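You operate a simulated robot arm through the tools that you are given. There is no shell and no other tool.

You are at the controls of a simulated robot arm. One attempt, no reset.

TASK
Couple the green short hose to the test rig, lock it, test it at 3 bar and vent.
Fine: shut the vent before pumping; the gauge ends at nought with the vent open.
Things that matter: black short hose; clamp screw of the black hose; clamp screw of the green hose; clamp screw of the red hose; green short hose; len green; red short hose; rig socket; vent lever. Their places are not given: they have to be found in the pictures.

It is judged by the outcome, as a careful person would: the job done as asked, and still so three seconds after it is handed in. It fails if anything else is knocked over, pushed out of place, dropped, spilled or broken.

THE ROBOT
A 7-joint arm with a three-finger gripper, fixed in place. Base frame: the origin is at the foot of the arm, x ahead of it, y to its left, z up; the work surface is at about z = 860. Units: mm, degrees, N and s.
Its first joint turns from -166.0 to 166.0 degrees. Payload 2.69 kg.
The tool frame sits at the grasp point between the pads (the TCP): z along the fingers, y along the line on which they close. The tips reach 30 mm beyond it. The gripper opens to 128 mm. The gripper's body begins 117 mm behind the TCP.
Orientation is that of the tool frame in the base frame, as a unit quaternion [x, y, z, w]. With the fingers straight down and closing along the base's y, the tool's x points along the base's -x, its y along +y and its z along -z.

THE INTERFACE
- The arm moves only by the tool send_rows. Its argument "deltas" is one flat list of numbers, 7 for each row, row after row: the shift along the base's x, y, z in units of 100 mm (1.0 is 100 mm), then the turn, a rotation vector about the base's x, y, z in units of 45 degrees (1.0 is 45 degrees), then the gripper command, from -1 (shut) to 1 (fully open), values between in proportion. In form: [tx, ty, tz, ax, ay, az, claw, tx, ty, tz, ax, ay, az, claw, ...]. A call has 1 to 20 rows; each row is the pose to reach, as a shift and turn from the pose commanded when the call began. A call with a number of a shift or a turn outside -1 to 1 is refused whole. A row lasts 0.2 s, in which the tool goes at most 50 mm and 8.6 degrees; a call with a longer step from one row to the next is refused whole, and so is a gripper value outside its range. Where a pose cannot be reached the arm comes as near as it can. A force on the tool above 90 N (or 10 N above the force at the start of the call, whichever is more), or a blocked arm, ends the call early, and 0.2 s more pass. Each finger halts on what it meets, pressing with about 40 N; the grip force reading is that of the motor and also rises with nothing between the fingers. The clock runs only during rows and for 0.2 s after the last one: add rows that repeat a pose to give the fingers time. The reply holds the time, the measured pose of the TCP, the force on the tool along the base axes, the opening and the grip force, in the units named above and with some noise, with the torque about the TCP (base axes, N m) and any sound that the robot's microphone picked up.
- Cameras (640 x 400 px; columns grow to the right, rows downward): "scene" is fixed at [401.5, -648.7, 1492.8]; the picture's right is [0.54, -0.84, 0.00], its down [-0.73, -0.47, -0.50] and it looks along [0.42, 0.27, -0.86] (base axes); focal length 214 px, centre (320, 200). "wrist" rides on the gripper at [58, 54, -131] in the tool frame; the picture's right is [-0.68, 0.74, 0.00], its down [-0.62, -0.57, -0.55] and it looks along [-0.40, -0.37, 0.84] (tool axes); focal length 234 px, centre (320, 200).
- snapshot(camera): a new picture of that camera. No time passes.
- slide_trunk(by): slides the trunk up (or, below 0, down) by that many mm; the arm rides with it, the base frame stays. It gives what a move gives, with no picture.
- probe_pixels(camera, pixels): for up to 12 pixels [column, row] of the newest picture of that camera ("zoom" is the newest enlarged one), the place [x, y, z] in the base frame of the surface seen there, good to about 3 mm. No time passes.
- inspect(camera, box): a new picture of the part [left, top, right, bottom] of that camera's present view, enlarged. No time passes.
- close_job(): hands the job in; it is judged then, once.

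Unless the task says otherwise, let go and move clear before handing in.

The tools are called as name(argument=value, ...) on one line, values as JSON. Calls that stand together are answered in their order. send_rows: Moves the arm, as the interface text tells. Its arguments: {"type":"object","properties":{"deltas":{"type":"array"}},"required":["deltas"]} The other tools are called the same way: slide_trunk (by) slides the trunk up or down; snapshot (camera) takes a picture; probe_pixels (camera, pixels) gives the place of the surface under pixels of a picture; inspect (camera, box) takes an enlarged picture of a part of a camera's view; close_job () hands the job in.

At the start:

```text
clock: 0.0
ee_pos: [703.8, -372.3, 1246.9]
orientation: [0.0, 1.0, 0.0, 0.0]
contact_force: [0.2, 0.3, -0.1]
torque: [-0.01, 0.02, -0.01]
opening: 128.1
grasp_force: 0.0
trunk travel left (down, up): [-200.0, 150.0]
```

scene: 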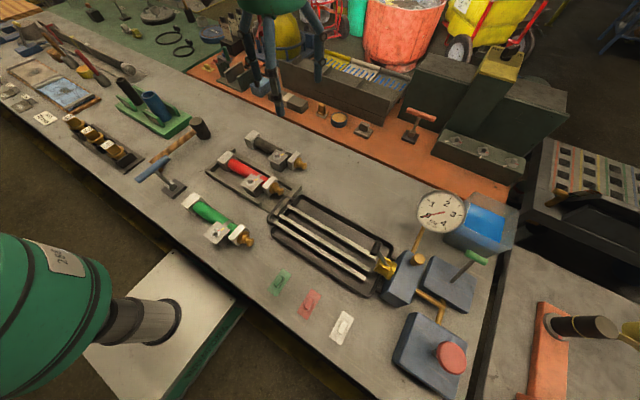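
wrist: 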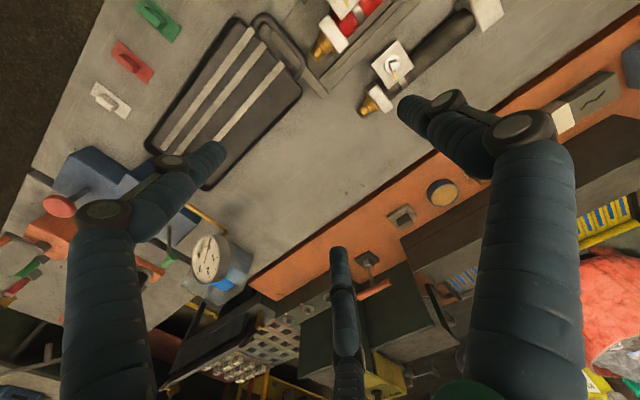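

The scene shows the green hose near (215,215), the rig tray near (330,250), the gold socket near (385,265), the gauge at (440,212), the green vent lever at (470,262) and a red button/pump at (450,358). I will take enlarged views to learn the parts.

inspect(camera="scene", box=[340, 170, 540, 400])

inspect(camera="scene", box=[130, 120, 320, 260])

inspect(camera="scene", box=[240, 180, 420, 340])

```text
1.74 times, centred on (440, 285) of scene
```

zoom: 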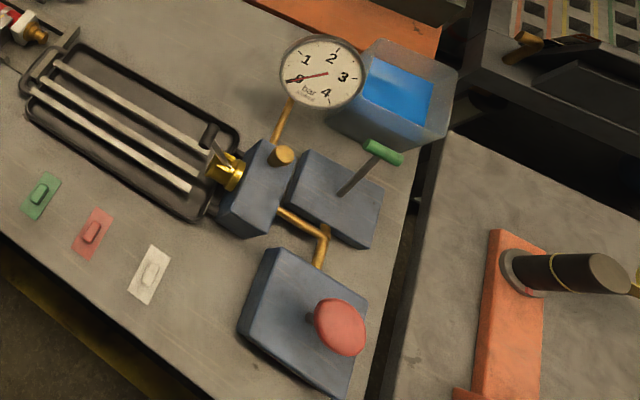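

```text
2.86 times, centred on (225, 190) of scene
```

zoom: 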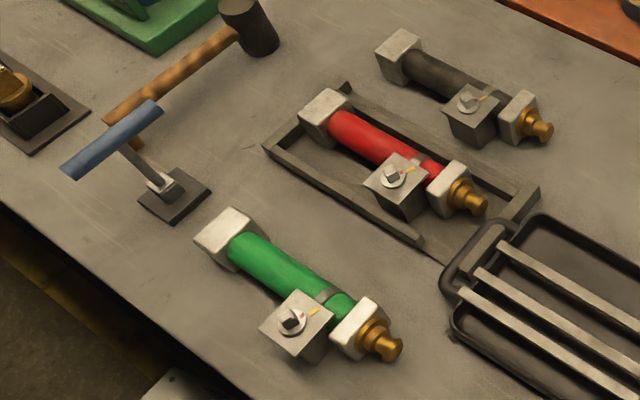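

```text
2.50 times, centred on (330, 260) of scene
```

zoom: 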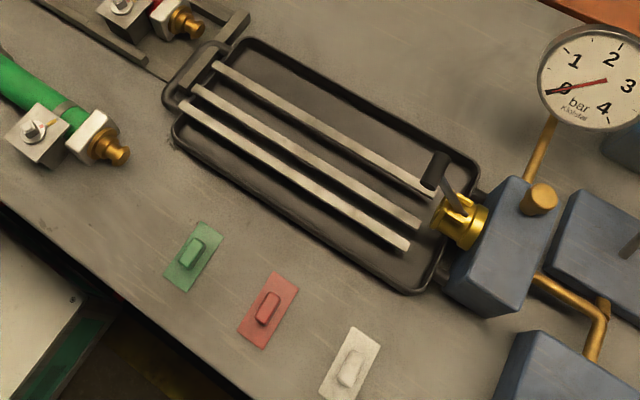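

The green hose lies with its gold plug pointing toward the socket direction (zoom (385,345)). I need finer views of the socket, the clamp screws, the lever and the coloured plates.

inspect(camera="scene", box=[355, 225, 435, 310])

inspect(camera="scene", box=[175, 180, 265, 255])

inspect(camera="scene", box=[255, 260, 365, 350])

inspect(camera="scene", box=[410, 185, 500, 245])

inspect(camera="scene", box=[0, 60, 120, 180])

```text
4.71 times, centred on (395, 268) of scene
```

zoom: 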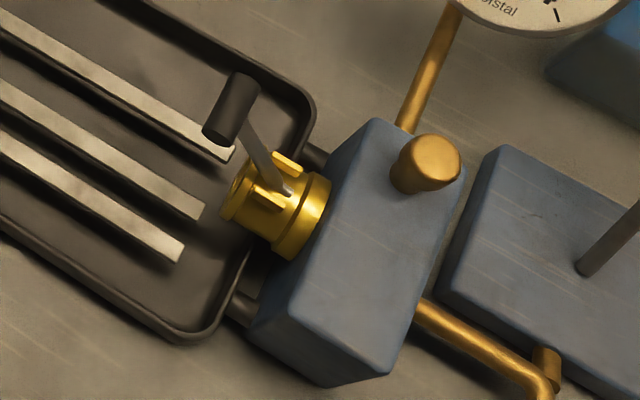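

```text
5.33 times, centred on (220, 218) of scene
```

zoom: 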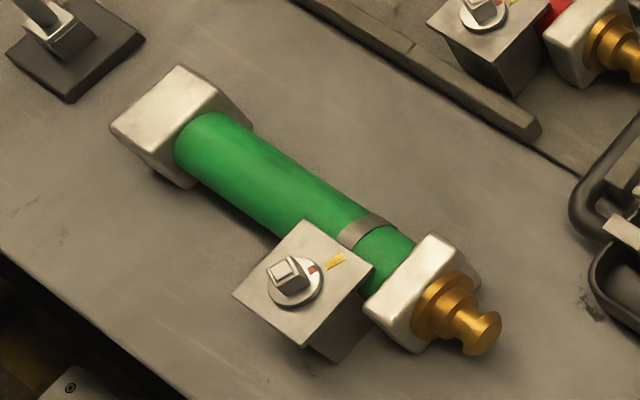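

```text
4.44 times, centred on (310, 305) of scene
```

zoom: 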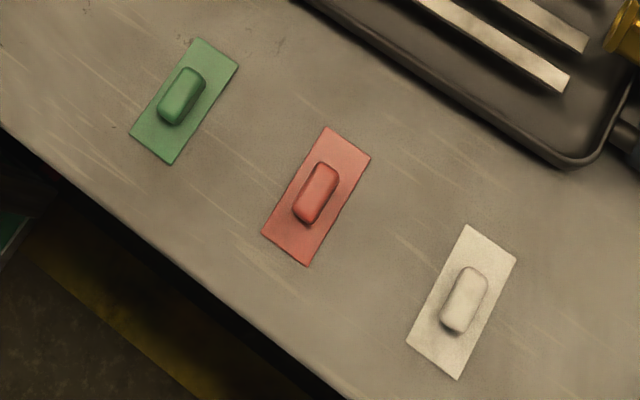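

```text
6.67 times, centred on (455, 215) of scene
```

zoom: 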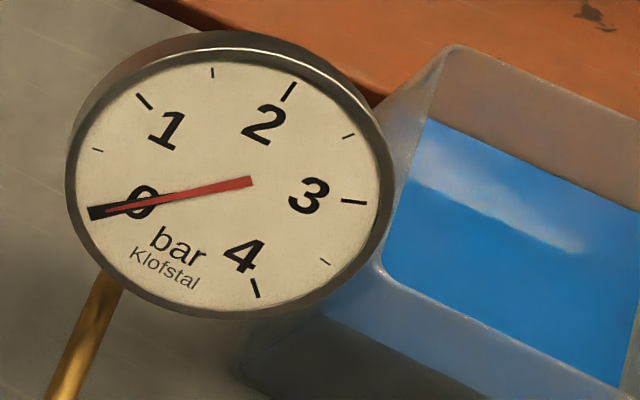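

```text
3.33 times, centred on (60, 120) of scene
```

zoom: 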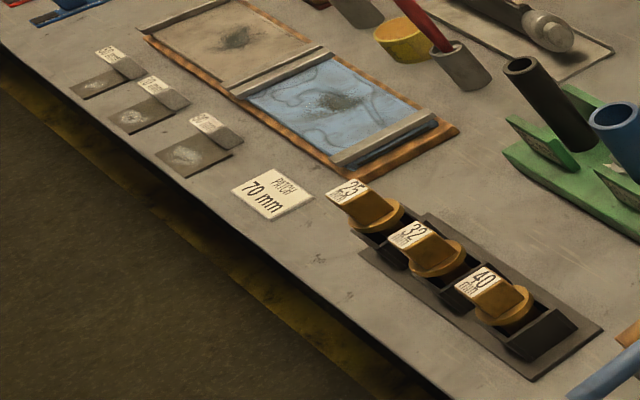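

The green hose's clamp screw shows a red mark lined up with the yellow one (zoom (315,268)/(335,262)). Next I measure the hose and compare the three clamp screws.

inspect(camera="scene", box=[175, 180, 265, 255])

probe_pixels(camera="zoom", pixels=[[180, 70], [115, 130], [185, 180], [480, 318], [495, 348], [445, 240], [375, 300], [415, 345], [250, 150], [280, 185], [350, 235], [290, 270]])

probe_pixels(camera="zoom", pixels=[[305, 225], [235, 295], [303, 345], [370, 275], [205, 115], [175, 155], [260, 195], [455, 290], [435, 330], [478, 345], [415, 300], [390, 250]])

inspect(camera="scene", box=[200, 130, 310, 200])

```text
5.33 times, centred on (220, 218) of scene
```

zoom: 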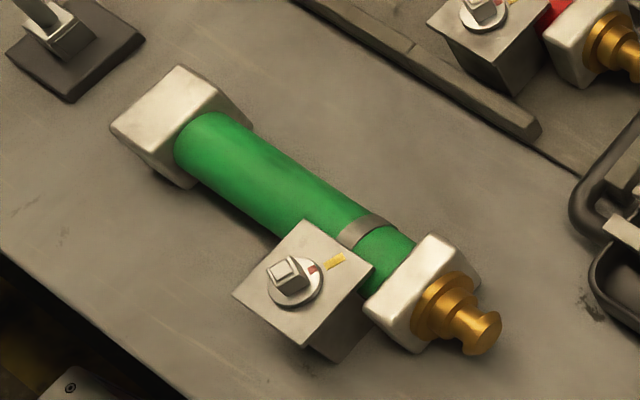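

```text
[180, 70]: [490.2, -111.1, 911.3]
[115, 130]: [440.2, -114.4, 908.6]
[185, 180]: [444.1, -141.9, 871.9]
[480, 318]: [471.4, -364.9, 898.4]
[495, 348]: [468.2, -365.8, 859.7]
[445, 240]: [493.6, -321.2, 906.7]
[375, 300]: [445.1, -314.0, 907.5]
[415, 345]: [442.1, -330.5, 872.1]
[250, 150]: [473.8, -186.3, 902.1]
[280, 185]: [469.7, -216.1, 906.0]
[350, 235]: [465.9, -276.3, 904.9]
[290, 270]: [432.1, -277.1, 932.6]
```

```text
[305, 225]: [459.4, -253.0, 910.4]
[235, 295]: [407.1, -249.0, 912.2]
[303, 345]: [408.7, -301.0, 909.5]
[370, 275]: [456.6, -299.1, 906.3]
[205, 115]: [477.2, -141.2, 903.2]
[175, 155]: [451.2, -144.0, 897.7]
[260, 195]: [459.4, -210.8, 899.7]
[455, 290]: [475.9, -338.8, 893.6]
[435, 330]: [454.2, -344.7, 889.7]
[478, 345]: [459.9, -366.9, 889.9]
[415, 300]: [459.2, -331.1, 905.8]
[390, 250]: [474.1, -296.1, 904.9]
```

```text
5.71 times, centred on (255, 165) of scene
```

zoom: 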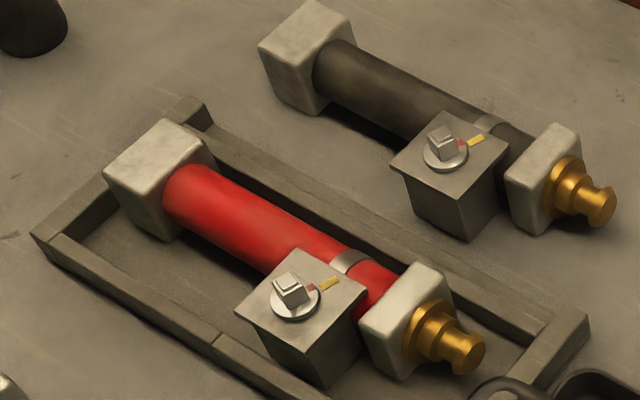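

All three clamp screws have their marks aligned. Now I measure the rig: socket, tray bars, lever, vent and pump.

inspect(camera="scene", box=[355, 225, 435, 310])

probe_pixels(camera="zoom", pixels=[[240, 75], [210, 135], [232, 105], [260, 160], [285, 190], [295, 165], [265, 200], [235, 185], [232, 215], [245, 190], [310, 210], [285, 250]])

probe_pixels(camera="zoom", pixels=[[375, 125], [460, 165], [390, 370], [260, 330], [225, 150], [200, 205], [180, 245], [100, 100], [60, 150], [40, 180], [300, 120], [190, 325]])

inspect(camera="scene", box=[255, 180, 405, 300])

probe_pixels(camera="zoom", pixels=[[170, 70], [130, 105], [110, 135], [300, 165], [280, 200], [240, 215], [70, 130], [45, 110], [105, 60], [130, 75], [60, 105], [85, 150]])

```text
4.71 times, centred on (395, 268) of scene
```

zoom: 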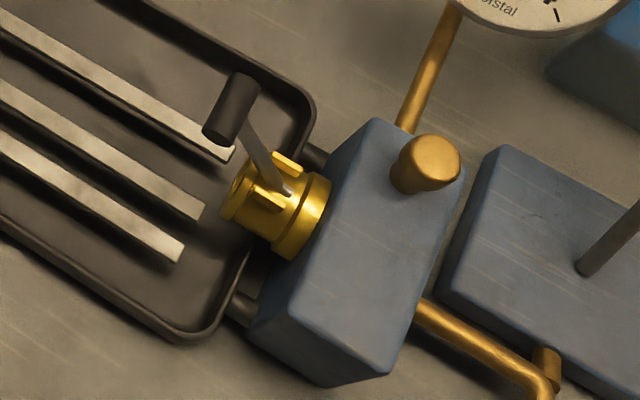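

```text
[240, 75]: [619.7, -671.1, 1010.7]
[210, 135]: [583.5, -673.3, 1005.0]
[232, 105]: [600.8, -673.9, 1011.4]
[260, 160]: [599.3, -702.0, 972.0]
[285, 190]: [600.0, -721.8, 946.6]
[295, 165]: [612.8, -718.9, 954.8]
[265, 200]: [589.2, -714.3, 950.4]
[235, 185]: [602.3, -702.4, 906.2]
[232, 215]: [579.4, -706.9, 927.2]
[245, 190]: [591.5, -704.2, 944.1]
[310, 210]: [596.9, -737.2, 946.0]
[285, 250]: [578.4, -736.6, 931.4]
```

```text
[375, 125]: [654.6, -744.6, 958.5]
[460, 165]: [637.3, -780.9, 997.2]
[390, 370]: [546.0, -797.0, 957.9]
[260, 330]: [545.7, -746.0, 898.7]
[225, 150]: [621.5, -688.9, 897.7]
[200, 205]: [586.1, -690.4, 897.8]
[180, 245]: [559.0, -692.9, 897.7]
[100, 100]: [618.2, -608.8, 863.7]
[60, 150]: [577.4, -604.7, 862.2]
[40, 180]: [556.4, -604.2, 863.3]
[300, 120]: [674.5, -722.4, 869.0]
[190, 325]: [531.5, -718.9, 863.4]
```

```text
3.33 times, centred on (330, 240) of scene
```

zoom: 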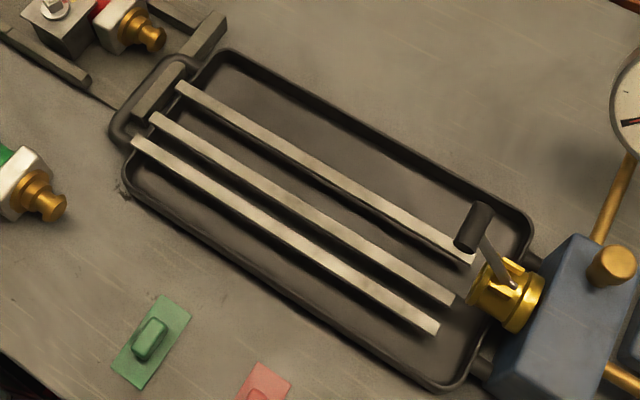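

```text
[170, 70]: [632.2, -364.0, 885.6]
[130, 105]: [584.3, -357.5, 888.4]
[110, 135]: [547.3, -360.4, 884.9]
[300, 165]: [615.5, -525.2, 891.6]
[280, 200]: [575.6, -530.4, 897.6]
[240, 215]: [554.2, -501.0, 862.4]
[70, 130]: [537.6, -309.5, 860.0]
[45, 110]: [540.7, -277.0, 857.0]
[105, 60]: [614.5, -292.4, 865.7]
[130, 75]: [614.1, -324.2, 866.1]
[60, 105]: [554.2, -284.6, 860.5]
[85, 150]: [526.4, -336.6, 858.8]
```

The rails' tops are at z≈898 and the socket axis is near x≈598, z≈923, so the hose laid on the rails lines up with the socket. I'll move the arm for a close wrist view of the socket and its lever.

send_rows(deltas=[-0.2, -0.3, -0.15, 0, 0, 0, 1, -0.4, -0.6, -0.3, 0, 0, 0, 1, -0.6, -0.9, -0.45, 0, 0, 0, 1, -0.65, -1.0, -0.5, 0, 0, 0, 1])

send_rows(deltas=[-0.2, -0.3, -0.15, 0, 0, 0, 1, -0.4, -0.6, -0.3, 0, 0, 0, 1, -0.6, -0.9, -0.45, 0, 0, 0, 1, -0.65, -1.0, -0.5, 0, 0, 0, 1])

send_rows(deltas=[-0.2, -0.3, -0.15, 0, 0, 0, 1, -0.4, -0.6, -0.3, 0, 0, 0, 1, -0.55, -0.72, -0.5, 0, 0, 0, 1, -0.55, -0.72, -0.5, 0, 0, 0, 1])

snapshot(camera="wrist")

snapshot(camera="scene")

```text
clock: 1.0
ee_pos: [638.0, -473.9, 1195.5]
orientation: [0.0, 1.0, 0.0, 0.0]
contact_force: [0.5, -0.3, -0.4]
torque: [-0.01, 0.02, -0.01]
opening: 127.9
grasp_force: 0.0
trunk travel left (down, up): [-200.0, 150.0]
```

```text
clock: 2.0
ee_pos: [573.8, -571.8, 1147.0]
orientation: [0.0, 1.0, -0.001, 0.0]
contact_force: [0.6, -0.8, -0.3]
torque: [0.03, -0.01, 0.01]
opening: 127.9
grasp_force: 0.0
trunk travel left (down, up): [-200.0, 150.0]
```

```text
clock: 3.0
ee_pos: [521.3, -644.8, 1096.4]
orientation: [0.001, 1.0, 0.0, 0.0]
contact_force: [-0.3, 0.2, 0.9]
torque: [0.03, 0.02, -0.02]
opening: 127.9
grasp_force: 0.1
trunk travel left (down, up): [-200.0, 150.0]
```

```text
taken
```

wrist: 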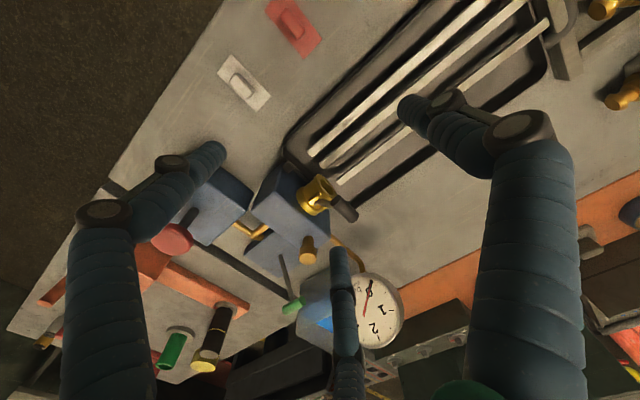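

```text
taken
```

scene: 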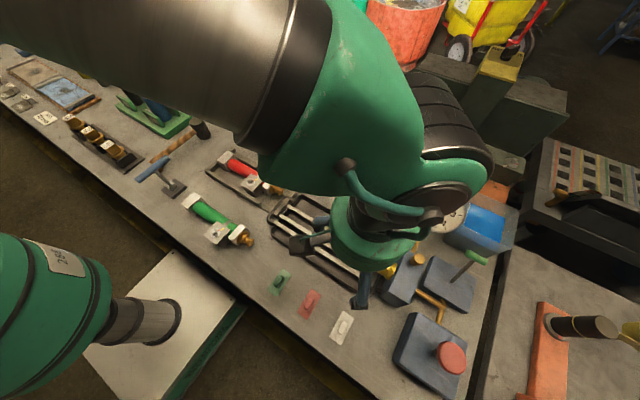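

The wrist sees the gold socket at (318,195) with its black lever at (345,208), the vent lever at (290,295) and pump knob at (175,240). I enlarge these.

inspect(camera="wrist", box=[260, 140, 400, 240])

probe_pixels(camera="zoom", pixels=[[180, 215], [230, 260], [280, 190], [320, 240], [350, 290], [400, 320], [290, 270], [240, 180], [310, 200], [330, 280], [195, 260], [260, 320]])

inspect(camera="wrist", box=[220, 220, 340, 340])

inspect(camera="wrist", box=[100, 160, 260, 280])

```text
4.00 times, centred on (330, 190) of wrist
```

zoom: 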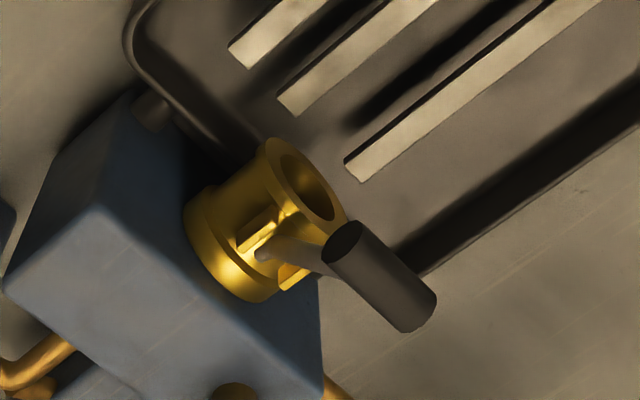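

```text
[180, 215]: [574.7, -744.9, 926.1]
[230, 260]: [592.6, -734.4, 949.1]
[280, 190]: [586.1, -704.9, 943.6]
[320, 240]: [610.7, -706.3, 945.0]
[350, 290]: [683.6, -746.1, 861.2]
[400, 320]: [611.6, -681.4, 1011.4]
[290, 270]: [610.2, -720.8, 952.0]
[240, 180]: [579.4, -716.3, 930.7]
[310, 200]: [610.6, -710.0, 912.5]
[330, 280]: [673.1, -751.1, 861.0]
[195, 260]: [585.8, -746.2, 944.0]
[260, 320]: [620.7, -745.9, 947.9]
```

```text
3.33 times, centred on (280, 280) of wrist
```

zoom: 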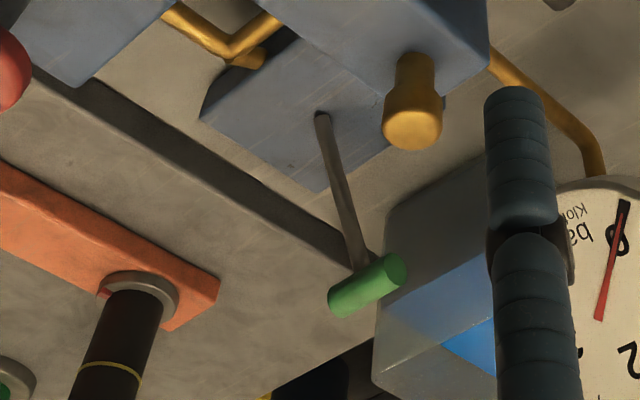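

```text
3.33 times, centred on (180, 220) of wrist
```

zoom: 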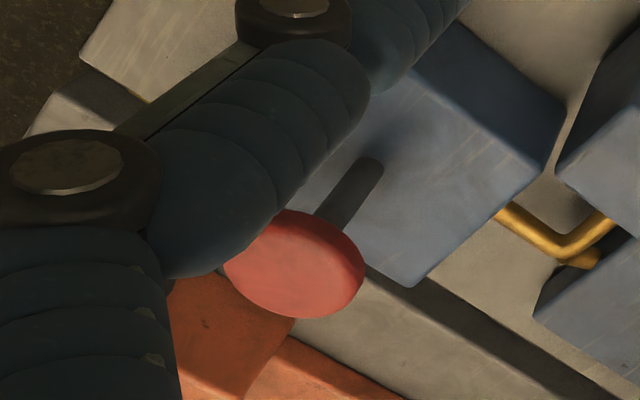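

The socket lever hinges between two gold ears about an axis along x, with a black crossbar handle along x. Now I measure the vent lever and the pump knob.

inspect(camera="wrist", box=[220, 220, 340, 340])

probe_pixels(camera="zoom", pixels=[[322, 118], [333, 160], [345, 205], [358, 250], [340, 298], [365, 283], [395, 268], [240, 110], [340, 150], [210, 118], [318, 188], [410, 130]])

inspect(camera="wrist", box=[100, 160, 260, 280])

probe_pixels(camera="zoom", pixels=[[260, 240], [300, 260], [340, 270], [350, 250], [290, 295], [310, 215], [360, 180], [330, 215], [400, 275], [535, 160], [450, 160], [420, 100]])

inspect(camera="scene", box=[380, 240, 500, 390])

probe_pixels(camera="zoom", pixels=[[215, 50], [250, 65], [240, 40], [195, 80], [170, 130], [120, 60], [250, 150], [200, 300], [170, 350], [235, 330], [150, 200], [200, 320]])

```text
3.33 times, centred on (280, 280) of wrist
```

zoom: 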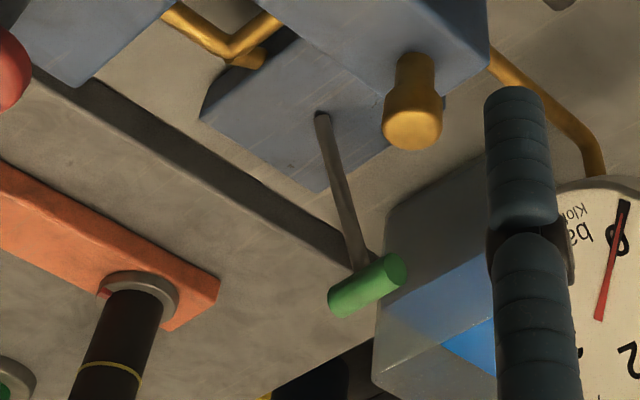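

```text
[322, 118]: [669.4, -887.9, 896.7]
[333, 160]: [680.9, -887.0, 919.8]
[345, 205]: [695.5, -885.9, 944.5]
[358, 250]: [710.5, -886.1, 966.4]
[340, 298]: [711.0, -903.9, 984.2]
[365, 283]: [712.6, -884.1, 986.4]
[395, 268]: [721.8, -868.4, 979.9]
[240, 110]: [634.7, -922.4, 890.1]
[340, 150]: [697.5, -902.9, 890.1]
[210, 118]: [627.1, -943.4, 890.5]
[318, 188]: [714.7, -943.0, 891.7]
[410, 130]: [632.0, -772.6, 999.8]
```

```text
3.33 times, centred on (180, 220) of wrist
```

zoom: 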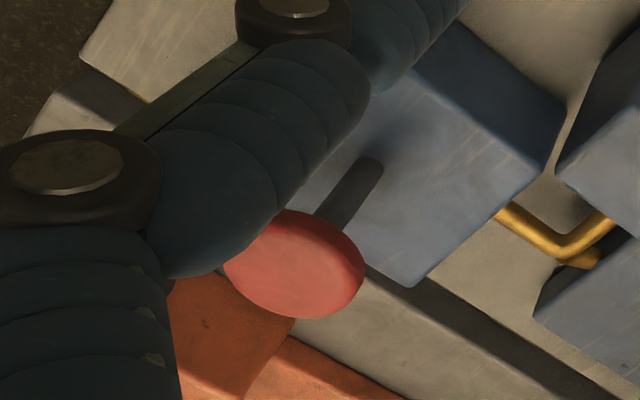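

```text
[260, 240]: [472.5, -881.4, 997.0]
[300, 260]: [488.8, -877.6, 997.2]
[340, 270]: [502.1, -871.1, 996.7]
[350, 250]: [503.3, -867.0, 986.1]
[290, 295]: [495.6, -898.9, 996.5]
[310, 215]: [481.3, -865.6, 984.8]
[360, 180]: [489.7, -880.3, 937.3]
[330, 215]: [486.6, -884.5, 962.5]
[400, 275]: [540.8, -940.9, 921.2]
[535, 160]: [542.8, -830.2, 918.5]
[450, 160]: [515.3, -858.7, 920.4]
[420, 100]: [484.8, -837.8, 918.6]
```

```text
2.67 times, centred on (440, 315) of scene
```

zoom: 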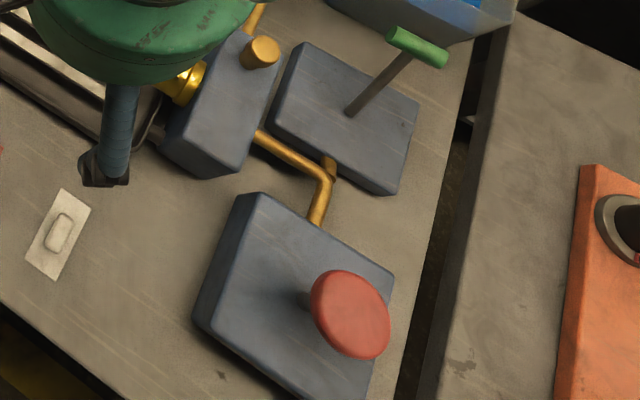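

```text
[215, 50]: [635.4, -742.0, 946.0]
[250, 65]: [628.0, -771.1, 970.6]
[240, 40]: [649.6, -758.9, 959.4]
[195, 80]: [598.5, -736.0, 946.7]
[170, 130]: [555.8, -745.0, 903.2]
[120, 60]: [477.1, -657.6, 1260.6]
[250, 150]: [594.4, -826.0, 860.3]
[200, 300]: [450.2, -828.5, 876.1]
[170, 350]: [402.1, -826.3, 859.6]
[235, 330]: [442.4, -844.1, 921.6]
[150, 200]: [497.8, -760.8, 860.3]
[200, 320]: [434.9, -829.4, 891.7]
```

The vent lever pivots at about (669,-887,890) and leans toward +x with a green handle near (713,-886,983); the pump knob is at about (487,-880,997). Now I go to the green hose, turning the fingers to close along x.

send_rows(deltas=[-0.02, 0.2, 0, 0, 0, -0.18, 0.3, -0.05, 0.4, 0, 0, 0, -0.36, 0.3, -0.08, 0.6, 0, 0, 0, -0.54, 0.3, -0.1, 0.8, 0, 0, 0, -0.72, 0.3, -0.13, 1.0, 0, 0, 0, -0.9, 0.3])

send_rows(deltas=[-0.02, 0.2, 0, 0, 0, -0.18, 0.3, -0.05, 0.4, 0, 0, 0, -0.36, 0.3, -0.08, 0.6, 0, 0, 0, -0.54, 0.3, -0.1, 0.8, 0, 0, 0, -0.72, 0.3, -0.13, 1.0, 0, 0, 0, -0.9, 0.3])

send_rows(deltas=[-0.02, 0.2, 0, 0, 0, -0.1, 0.3, -0.05, 0.4, 0, 0, 0, -0.2, 0.3, -0.08, 0.6, 0, 0, 0, -0.2, 0.3, -0.1, 0.8, 0, 0, 0, -0.2, 0.3, -0.13, 1.0, 0, 0, 0, -0.2, 0.3])

send_rows(deltas=[-0.02, 0.25, 0, 0, 0, 0, 0.3, -0.05, 0.5, 0, 0, 0, 0, 0.3, -0.08, 0.75, 0, 0, 0, 0, 0.3, -0.1, 1.0, 0, 0, 0, 0, 0.3, -0.1, 1.0, 0, 0, 0, 0, 0.3])

snapshot(camera="wrist")

snapshot(camera="scene")

```text
clock: 4.2
ee_pos: [508.9, -543.8, 1098.0]
orientation: [0.347, 0.938, 0.0, 0.0]
contact_force: [0.7, 0.0, 0.2]
torque: [0.04, 0.01, -0.01]
opening: 83.1
grasp_force: 0.1
trunk travel left (down, up): [-200.0, 150.0]
```

```text
clock: 5.4
ee_pos: [491.5, -444.8, 1095.4]
orientation: [0.65, 0.76, 0.0, 0.0]
contact_force: [0.1, 0.2, -0.5]
torque: [0.0, -0.01, 0.01]
opening: 83.1
grasp_force: 0.0
trunk travel left (down, up): [-200.0, 150.0]
```

```text
clock: 6.6
ee_pos: [480.6, -344.1, 1097.7]
orientation: [0.707, 0.707, 0.001, 0.0]
contact_force: [-0.9, -0.3, -0.3]
torque: [0.0, 0.04, -0.03]
opening: 83.2
grasp_force: 0.1
trunk travel left (down, up): [-200.0, 150.0]
```

```text
clock: 7.8
ee_pos: [470.3, -242.8, 1095.4]
orientation: [0.707, 0.707, 0.0, 0.001]
contact_force: [-0.1, 0.1, 0.7]
torque: [-0.03, -0.02, 0.01]
opening: 83.3
grasp_force: 0.0
trunk travel left (down, up): [-200.0, 150.0]
```

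```text
taken
```

wrist: 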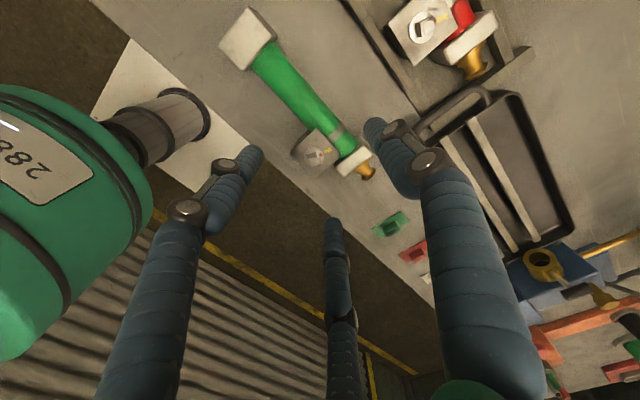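

```text
taken
```

scene: 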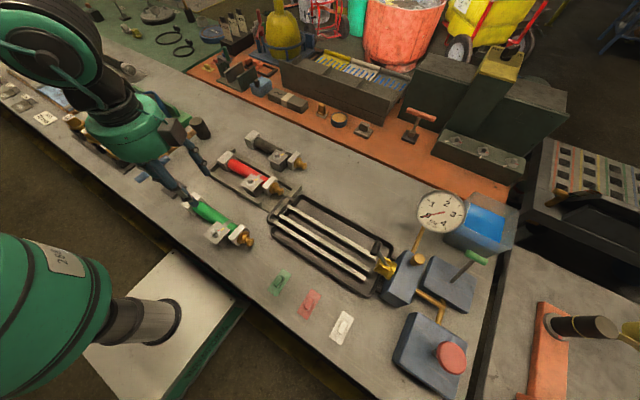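

The hand seems to show three prongs in the wrist view ((245,165), (380,130), (335,230)), so I probe them to learn the real finger geometry before grasping.

inspect(camera="wrist", box=[180, 90, 460, 290])

probe_pixels(camera="wrist", pixels=[[250, 160], [243, 175], [222, 190], [188, 210], [375, 128], [385, 145], [400, 170], [425, 165], [332, 228], [335, 260], [342, 310], [340, 360]])

inspect(camera="scene", box=[120, 90, 240, 230])

```text
2.00 times, centred on (320, 190) of wrist
```

zoom: 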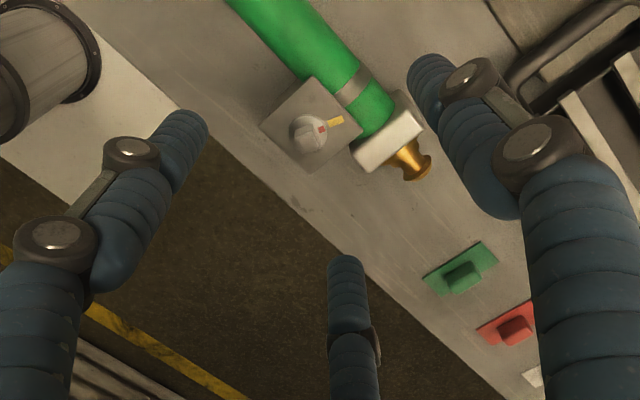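

```text
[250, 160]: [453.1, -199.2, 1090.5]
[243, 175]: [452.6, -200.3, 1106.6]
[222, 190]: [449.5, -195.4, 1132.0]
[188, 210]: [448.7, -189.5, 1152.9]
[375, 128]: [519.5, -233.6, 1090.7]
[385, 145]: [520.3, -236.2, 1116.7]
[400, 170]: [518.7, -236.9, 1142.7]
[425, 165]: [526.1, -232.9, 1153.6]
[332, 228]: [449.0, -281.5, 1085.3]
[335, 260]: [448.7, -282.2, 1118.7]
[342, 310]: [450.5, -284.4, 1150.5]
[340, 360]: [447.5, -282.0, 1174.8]
```

```text
2.86 times, centred on (180, 160) of scene
```

zoom: 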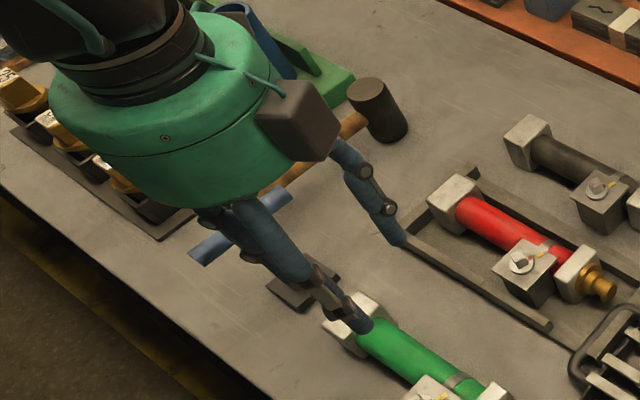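

The visible prongs sit at 120° spacing, while the text says two fingers; I'll keep clear for both cases and check with the opening reading on a trial squeeze. First I measure the hose more closely from here.

inspect(camera="wrist", box=[205, 0, 395, 190])

probe_pixels(camera="zoom", pixels=[[210, 20], [150, 75], [200, 65], [280, 135], [250, 110], [265, 180], [310, 160], [345, 240], [290, 265], [330, 310], [385, 355], [420, 320]])

probe_pixels(camera="zoom", pixels=[[230, 95], [260, 90], [240, 120], [300, 180], [320, 170], [290, 195], [345, 215], [405, 305], [375, 325], [445, 355], [440, 370], [415, 335]])

```text
2.11 times, centred on (300, 95) of wrist
```

zoom: 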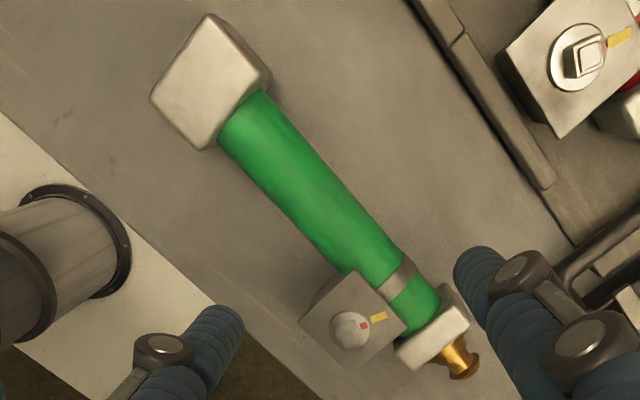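

```text
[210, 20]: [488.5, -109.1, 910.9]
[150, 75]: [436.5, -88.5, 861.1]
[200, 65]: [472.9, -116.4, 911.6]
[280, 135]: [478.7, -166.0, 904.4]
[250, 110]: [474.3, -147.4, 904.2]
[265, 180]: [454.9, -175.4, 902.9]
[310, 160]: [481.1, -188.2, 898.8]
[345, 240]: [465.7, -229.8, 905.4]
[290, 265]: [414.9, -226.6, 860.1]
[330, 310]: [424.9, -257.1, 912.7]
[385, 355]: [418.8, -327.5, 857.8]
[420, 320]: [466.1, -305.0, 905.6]
```

```text
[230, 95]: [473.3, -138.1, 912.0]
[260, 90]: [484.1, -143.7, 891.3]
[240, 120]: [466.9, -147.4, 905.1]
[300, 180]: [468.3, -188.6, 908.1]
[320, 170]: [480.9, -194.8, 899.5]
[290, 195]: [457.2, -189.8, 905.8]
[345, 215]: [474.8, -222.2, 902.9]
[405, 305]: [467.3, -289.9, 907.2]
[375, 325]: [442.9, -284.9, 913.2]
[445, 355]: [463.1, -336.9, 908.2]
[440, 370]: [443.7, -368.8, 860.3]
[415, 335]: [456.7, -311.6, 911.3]
```

To find which finger shape is real, I'll do a harmless touch test on free table near (465,-415): tilting 30°, a third prong would touch at TCP z≈908, while two fingers would only touch near 890.

send_rows(deltas=[0, -0.2, -0.1, 0.13, 0, 0, 0.3, 0, -0.4, -0.2, 0.27, 0, 0, 0.3, 0, -0.6, -0.3, 0.4, 0, 0, 0.3, 0, -0.8, -0.4, 0.53, 0, 0, 0.3, 0, -1.0, -0.5, 0.667, 0, 0, 0.3])

send_rows(deltas=[0, -0.2, -0.2, 0, 0, 0, 0.3, 0, -0.4, -0.4, 0, 0, 0, 0.3, 0, -0.6, -0.6, 0, 0, 0, 0.3, 0, -0.72, -0.8, 0, 0, 0, 0.3, 0, -0.72, -1.0, 0, 0, 0, 0.3])

snapshot(camera="wrist")

snapshot(camera="scene")

```text
clock: 9.0
ee_pos: [472.7, -345.0, 1044.5]
orientation: [0.683, 0.683, 0.183, -0.184]
contact_force: [0.2, 0.4, -0.2]
torque: [-0.04, -0.02, -0.02]
opening: 83.3
grasp_force: 0.1
trunk travel left (down, up): [-200.0, 150.0]
```

```text
clock: 10.2
ee_pos: [472.5, -417.1, 945.5]
orientation: [0.683, 0.683, 0.183, -0.183]
contact_force: [-0.5, 0.7, -0.8]
torque: [0.02, 0.0, 0.05]
opening: 83.1
grasp_force: 0.1
trunk travel left (down, up): [-200.0, 150.0]
```

```text
taken
```

wrist: 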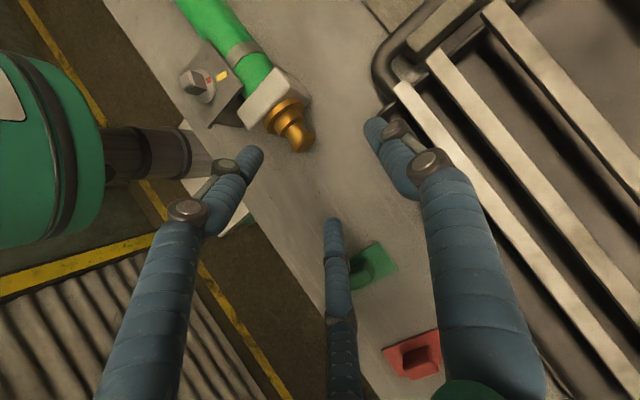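

```text
taken
```

scene: 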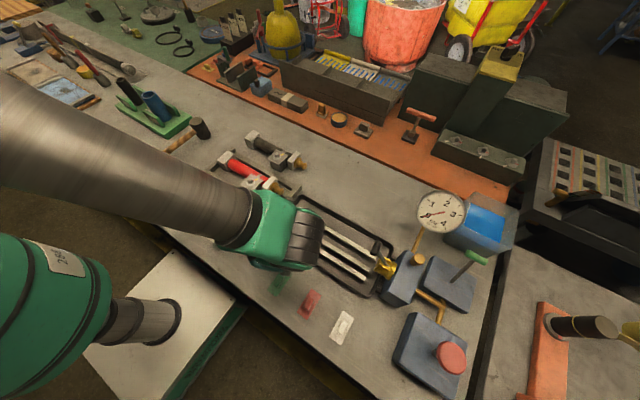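

Before descending I check the green plate's place (wrist (372,265)) and the tray edge so the test touches only bare table.

probe_pixels(camera="wrist", pixels=[[372, 265], [395, 268], [355, 285], [380, 243], [300, 140], [385, 60], [390, 95], [332, 220], [335, 260], [330, 190], [280, 290], [310, 170]])

```text
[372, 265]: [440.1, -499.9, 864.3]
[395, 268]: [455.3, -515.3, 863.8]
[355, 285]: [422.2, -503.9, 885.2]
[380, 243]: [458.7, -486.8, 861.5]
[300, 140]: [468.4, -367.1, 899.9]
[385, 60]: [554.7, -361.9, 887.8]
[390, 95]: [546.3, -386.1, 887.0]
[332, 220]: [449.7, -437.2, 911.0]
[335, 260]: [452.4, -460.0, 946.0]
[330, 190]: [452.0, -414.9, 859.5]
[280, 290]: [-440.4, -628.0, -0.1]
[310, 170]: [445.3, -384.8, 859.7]
```

The plate is at y≈-485 and beyond, clear of the test spot. I descend slowly to TCP z≈897 and watch the force.

send_rows(deltas=[-0.05, 0, -0.1, 0, 0, 0, 0.3, -0.1, 0, -0.2, 0, 0, 0, 0.3, -0.1, 0, -0.3, 0, 0, 0, 0.3, -0.1, 0, -0.34, 0, 0, 0, 0.3, -0.1, 0, -0.37, 0, 0, 0, 0.3, -0.1, 0, -0.4, 0, 0, 0, 0.3, -0.1, 0, -0.43, 0, 0, 0, 0.3])

send_rows(deltas=[0, 0, -0.02, 0, 0, 0, 0.3, 0, 0, -0.04, 0, 0, 0, 0.3, 0, 0, -0.06, 0, 0, 0, 0.3])

snapshot(camera="wrist")

```text
clock: 11.8
ee_pos: [461.3, -416.5, 902.7]
orientation: [0.683, 0.683, 0.183, -0.183]
contact_force: [-2.2, -2.3, 2.1]
torque: [0.03, -0.14, -0.01]
opening: 91.5
grasp_force: 2.5
trunk travel left (down, up): [-200.0, 150.0]
```

```text
clock: 12.6
ee_pos: [460.7, -416.4, 896.8]
orientation: [0.682, 0.683, 0.184, -0.184]
contact_force: [-2.4, -3.1, 4.5]
torque: [-0.15, 0.11, -0.02]
opening: 89.7
grasp_force: 1.0
trunk travel left (down, up): [-200.0, 150.0]
```

```text
taken
```

wrist: 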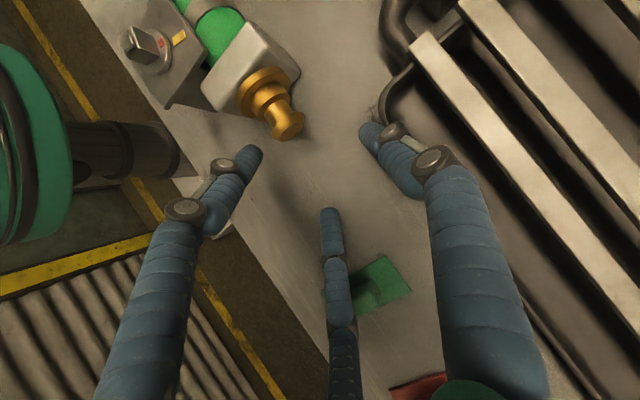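

The opening jumped to about 91 and a small force appeared near z≈907, so the third prong is real: a three-jaw hand with one jaw on tool +y and two on the −y side. I'll lift, untilt and turn the hand 180° so that the single jaw goes on the clamp side of the hose.

send_rows(deltas=[0, 0, 0.25, 0, 0, 0, 0.2, 0, 0.1, 0.5, -0.1, 0, 0, 0.2, 0, 0.2, 0.75, -0.25, 0, 0, 0.2, 0, 0.3, 1.0, -0.4, 0, 0, 0.2, 0, 0.4, 1.0, -0.55, 0, 0, 0.2, 0, 0.5, 1.0, -0.667, 0, 0, 0.2])

send_rows(deltas=[0, 0.1, 0.15, 0, 0, 0.18, 0.2, 0, 0.2, 0.3, 0, 0, 0.36, 0.2, 0, 0.35, 0.45, 0, 0, 0.54, 0.2, 0, 0.5, 0.6, 0, 0, 0.72, 0.2, 0, 0.65, 0.6, 0, 0, 0.9, 0.2, 0, 0.8, 0.6, 0, 0, 1.0, 0.2])

send_rows(deltas=[0, 0.1, 0, 0, 0, 0.18, 0.2, 0, 0.2, 0, 0, 0, 0.36, 0.2, 0, 0.3, 0, 0, 0, 0.54, 0.2, 0, 0.4, 0, 0, 0, 0.72, 0.2, 0, 0.5, 0, 0, 0, 0.9, 0.2, 0, 0.6, 0, 0, 0, 1.0, 0.2])

send_rows(deltas=[0, 0, 0, 0, 0, 0.18, 0.2, 0, 0, 0, 0, 0, 0.36, 0.2, 0, 0, 0, 0, 0, 0.54, 0.2, 0, 0, 0, 0, 0, 0.72, 0.2, 0, 0, 0, 0, 0, 0.9, 0.2, 0, 0, 0, 0, 0, 1.0, 0.2])

send_rows(deltas=[0, 0, 0, 0, 0, 0.18, 0.2, 0, 0, 0, 0, 0, 0.36, 0.2, 0, 0, 0, 0, 0, 0.54, 0.2, 0, 0, 0, 0, 0, 0.72, 0.2, 0, 0, 0, 0, 0, 0.9, 0.2, 0, 0, 0, 0, 0, 1.0, 0.2])

snapshot(camera="wrist")

snapshot(camera="scene")

```text
clock: 14.0
ee_pos: [462.7, -367.2, 997.2]
orientation: [0.708, 0.707, 0.0, 0.001]
contact_force: [0.0, -1.3, 0.4]
torque: [0.0, 0.03, -0.02]
opening: 77.1
grasp_force: 0.1
trunk travel left (down, up): [-200.0, 150.0]
```

```text
clock: 15.4
ee_pos: [460.3, -287.0, 1058.4]
orientation: [0.382, 0.924, 0.0, 0.0]
contact_force: [0.3, 0.2, -0.5]
torque: [-0.02, 0.03, -0.02]
opening: 76.8
grasp_force: 0.1
trunk travel left (down, up): [-200.0, 150.0]
```

```text
clock: 16.8
ee_pos: [459.4, -226.9, 1058.0]
orientation: [-0.001, 1.0, -0.001, 0.0]
contact_force: [0.6, 0.8, 0.4]
torque: [-0.01, -0.02, 0.0]
opening: 76.9
grasp_force: 0.0
trunk travel left (down, up): [-200.0, 150.0]
```

```text
clock: 18.2
ee_pos: [459.9, -226.1, 1056.7]
orientation: [-0.384, 0.923, 0.0, 0.0]
contact_force: [0.0, 0.0, -1.7]
torque: [0.02, -0.02, -0.01]
opening: 76.8
grasp_force: 0.1
trunk travel left (down, up): [-200.0, 150.0]
```

```text
clock: 19.6
ee_pos: [459.8, -226.3, 1056.5]
orientation: [0.708, -0.707, 0.0, 0.0]
contact_force: [0.0, -1.2, 0.4]
torque: [0.02, 0.02, -0.01]
opening: 76.6
grasp_force: 0.1
trunk travel left (down, up): [-200.0, 150.0]
```

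```text
taken
```

wrist: 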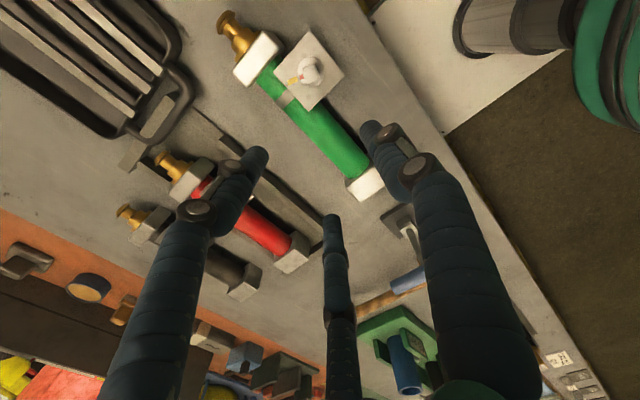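

```text
taken
```

scene: 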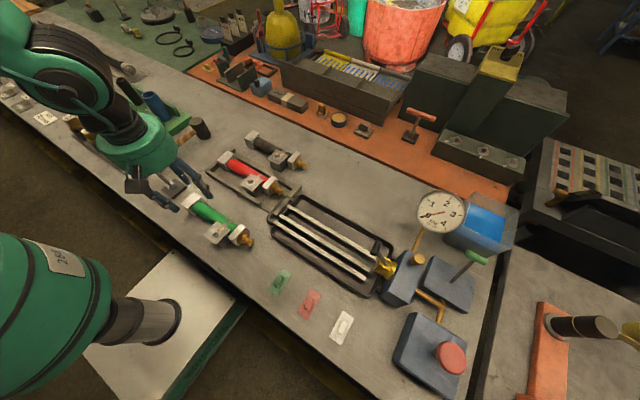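

The hand is turned and now over the hose. I probe the jaws to place them precisely relative to the commanded pose.

probe_pixels(camera="wrist", pixels=[[372, 128], [366, 128], [378, 126], [385, 145], [330, 222], [326, 222], [337, 222], [336, 250], [256, 158], [250, 152], [262, 158], [243, 172]])

inspect(camera="wrist", box=[220, 0, 420, 260])

```text
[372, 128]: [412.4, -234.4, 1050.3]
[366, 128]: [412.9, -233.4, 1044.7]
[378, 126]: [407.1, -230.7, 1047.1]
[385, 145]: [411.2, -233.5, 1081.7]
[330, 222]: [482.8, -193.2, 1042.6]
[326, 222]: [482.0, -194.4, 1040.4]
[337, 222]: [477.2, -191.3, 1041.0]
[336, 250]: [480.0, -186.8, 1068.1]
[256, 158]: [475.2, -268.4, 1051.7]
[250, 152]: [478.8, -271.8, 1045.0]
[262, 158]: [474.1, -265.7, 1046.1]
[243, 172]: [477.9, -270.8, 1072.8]
```

```text
1.54 times, centred on (320, 130) of wrist
```

zoom: 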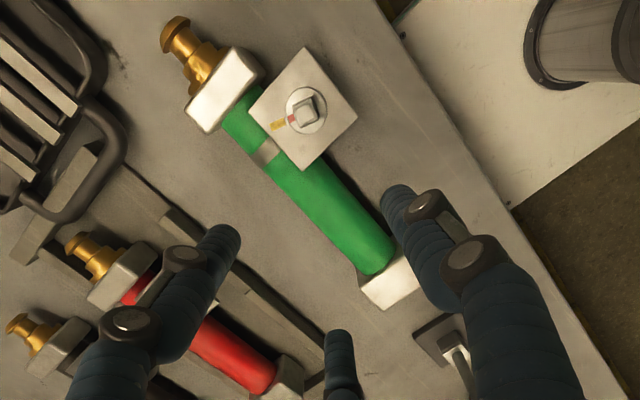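

The jaws match the model (centre radius ≈ half opening + 8). I descend around the tube at x=476, y=-225 to z≈896.

send_rows(deltas=[0.08, 0, -0.2, 0, 0, 0, 0.2, 0.162, 0.013, -0.4, 0, 0, 0, 0.2, 0.162, 0.013, -0.6, 0, 0, 0, 0.2, 0.162, 0.013, -0.8, 0, 0, 0, 0.2, 0.162, 0.013, -1.0, 0, 0, 0, 0.2])

snapshot(camera="wrist")

inspect(camera="scene", box=[140, 150, 280, 260])

```text
clock: 20.8
ee_pos: [475.6, -224.4, 958.8]
orientation: [0.707, -0.707, 0.0, 0.0]
contact_force: [0.3, -0.2, 0.4]
torque: [0.0, 0.0, 0.0]
opening: 77.0
grasp_force: 0.2
trunk travel left (down, up): [-200.0, 150.0]
```

```text
taken
```

wrist: 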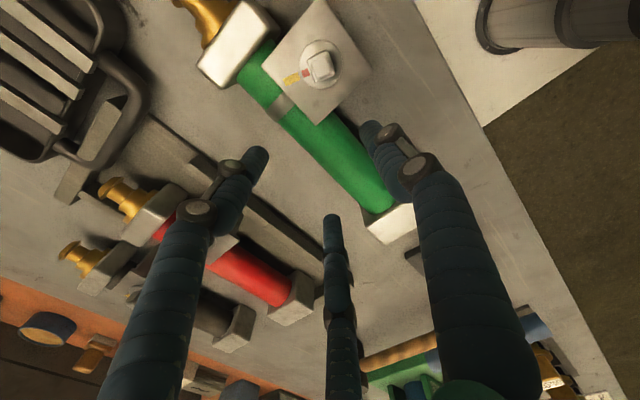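

```text
3.64 times, centred on (210, 205) of scene
```

zoom: 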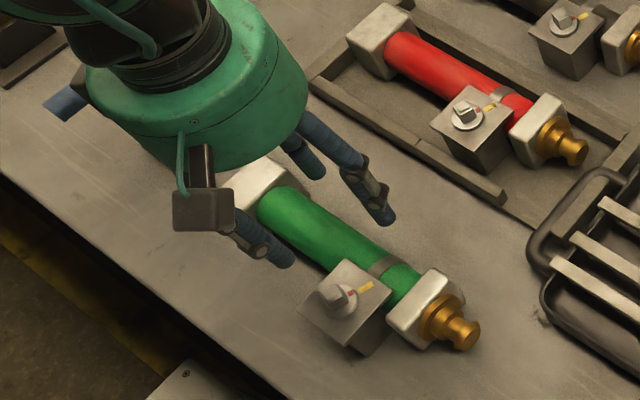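

The jaws straddle the green tube with clearance all round. I go down the rest and close for the grip.

send_rows(deltas=[0, 0, -0.15, 0, 0, 0, 0.2, 0, 0, -0.3, 0, 0, 0, 0.2, 0, 0, -0.45, 0, 0, 0, 0.2, 0, 0, -0.55, 0, 0, 0, 0.2, 0, 0, -0.62, 0, 0, 0, 0.2])

snapshot(camera="wrist")

inspect(camera="scene", box=[140, 150, 280, 260])

```text
clock: 22.0
ee_pos: [476.9, -226.0, 895.5]
orientation: [-0.707, 0.707, 0.0, 0.0]
contact_force: [0.0, -0.3, -0.2]
torque: [0.0, -0.02, 0.03]
opening: 77.0
grasp_force: 0.1
trunk travel left (down, up): [-200.0, 150.0]
```

```text
taken
```

wrist: 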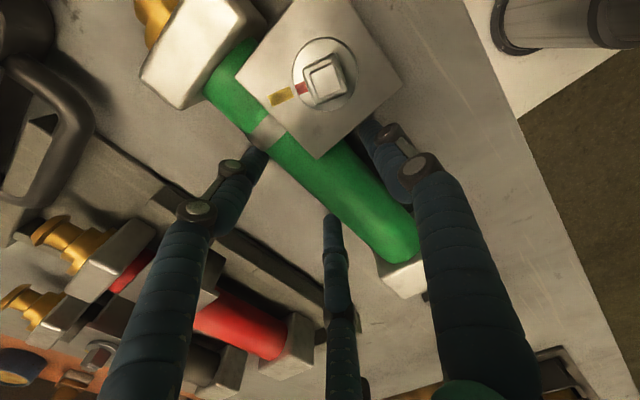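

```text
3.64 times, centred on (210, 205) of scene
```

zoom: 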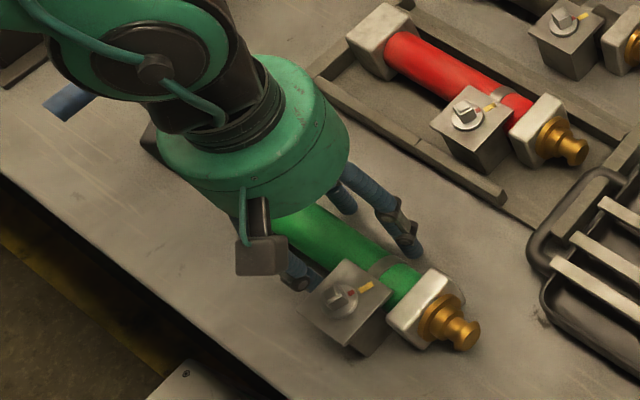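

Position is good. I close gradually and check where the jaws halt.

send_rows(deltas=[0, 0, 0, 0, 0, 0, 0.1, 0, 0, 0, 0, 0, 0, 0.0, 0, 0, 0, 0, 0, 0, -0.08, 0, 0, 0, 0, 0, 0, -0.14, 0, 0, 0, 0, 0, 0, -0.2])

snapshot(camera="wrist")

```text
clock: 23.2
ee_pos: [476.7, -225.2, 895.0]
orientation: [0.707, -0.707, 0.0, 0.0]
contact_force: [-4.1, 1.0, 1.2]
torque: [0.01, 0.23, -0.08]
opening: 56.5
grasp_force: 40.1
trunk travel left (down, up): [-200.0, 150.0]
```

```text
taken
```

wrist: 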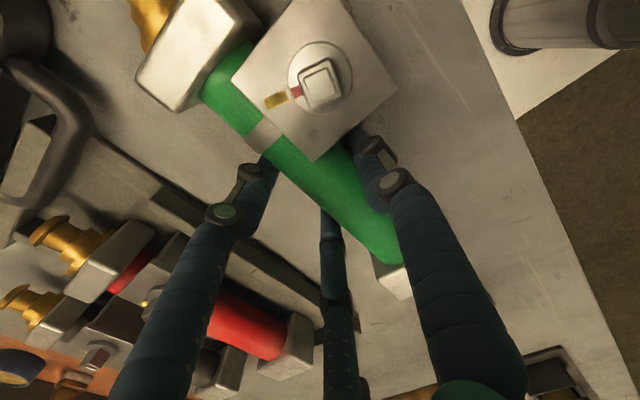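

The jaws halted at 56.5 mm with 40 N, just as the three-jaw model predicts. I lift 30 mm to check the hold.

send_rows(deltas=[0, 0, 0, 0, 0, 0, -1, 0, 0, 0, 0, 0, 0, -1, 0, 0, 0.05, 0, 0, 0, -1, 0, 0, 0.1, 0, 0, 0, -1, 0, 0, 0.2, 0, 0, 0, -1, 0, 0, 0.3, 0, 0, 0, -1, 0, 0, 0.3, 0, 0, 0, -1])

snapshot(camera="wrist")

inspect(camera="scene", box=[140, 150, 280, 260])

```text
clock: 24.8
ee_pos: [477.3, -224.3, 926.0]
orientation: [0.707, -0.707, 0.0, 0.0]
contact_force: [-0.2, -0.3, -5.6]
torque: [0.06, -0.11, 0.01]
opening: 56.2
grasp_force: 39.8
trunk travel left (down, up): [-200.0, 150.0]
```

```text
taken
```

wrist: 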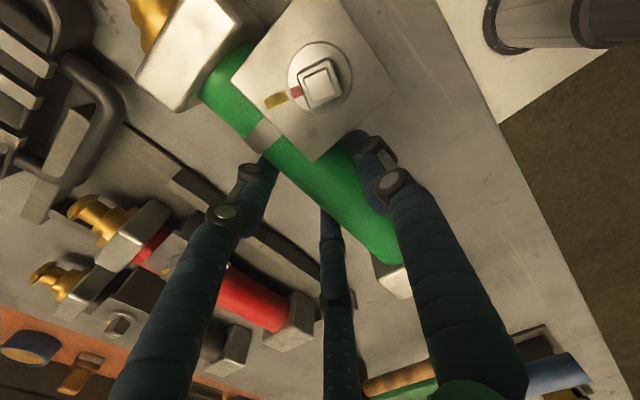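

```text
3.64 times, centred on (210, 205) of scene
```

zoom: 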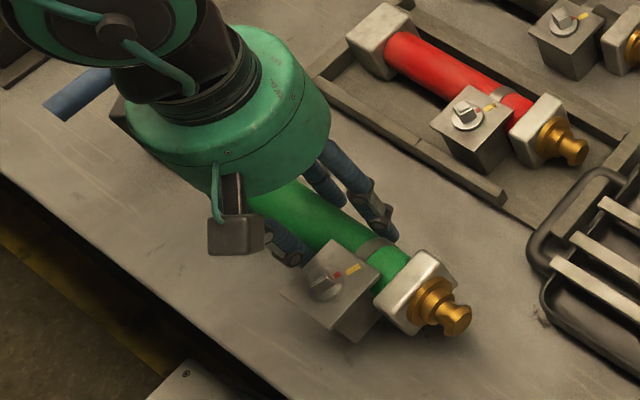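

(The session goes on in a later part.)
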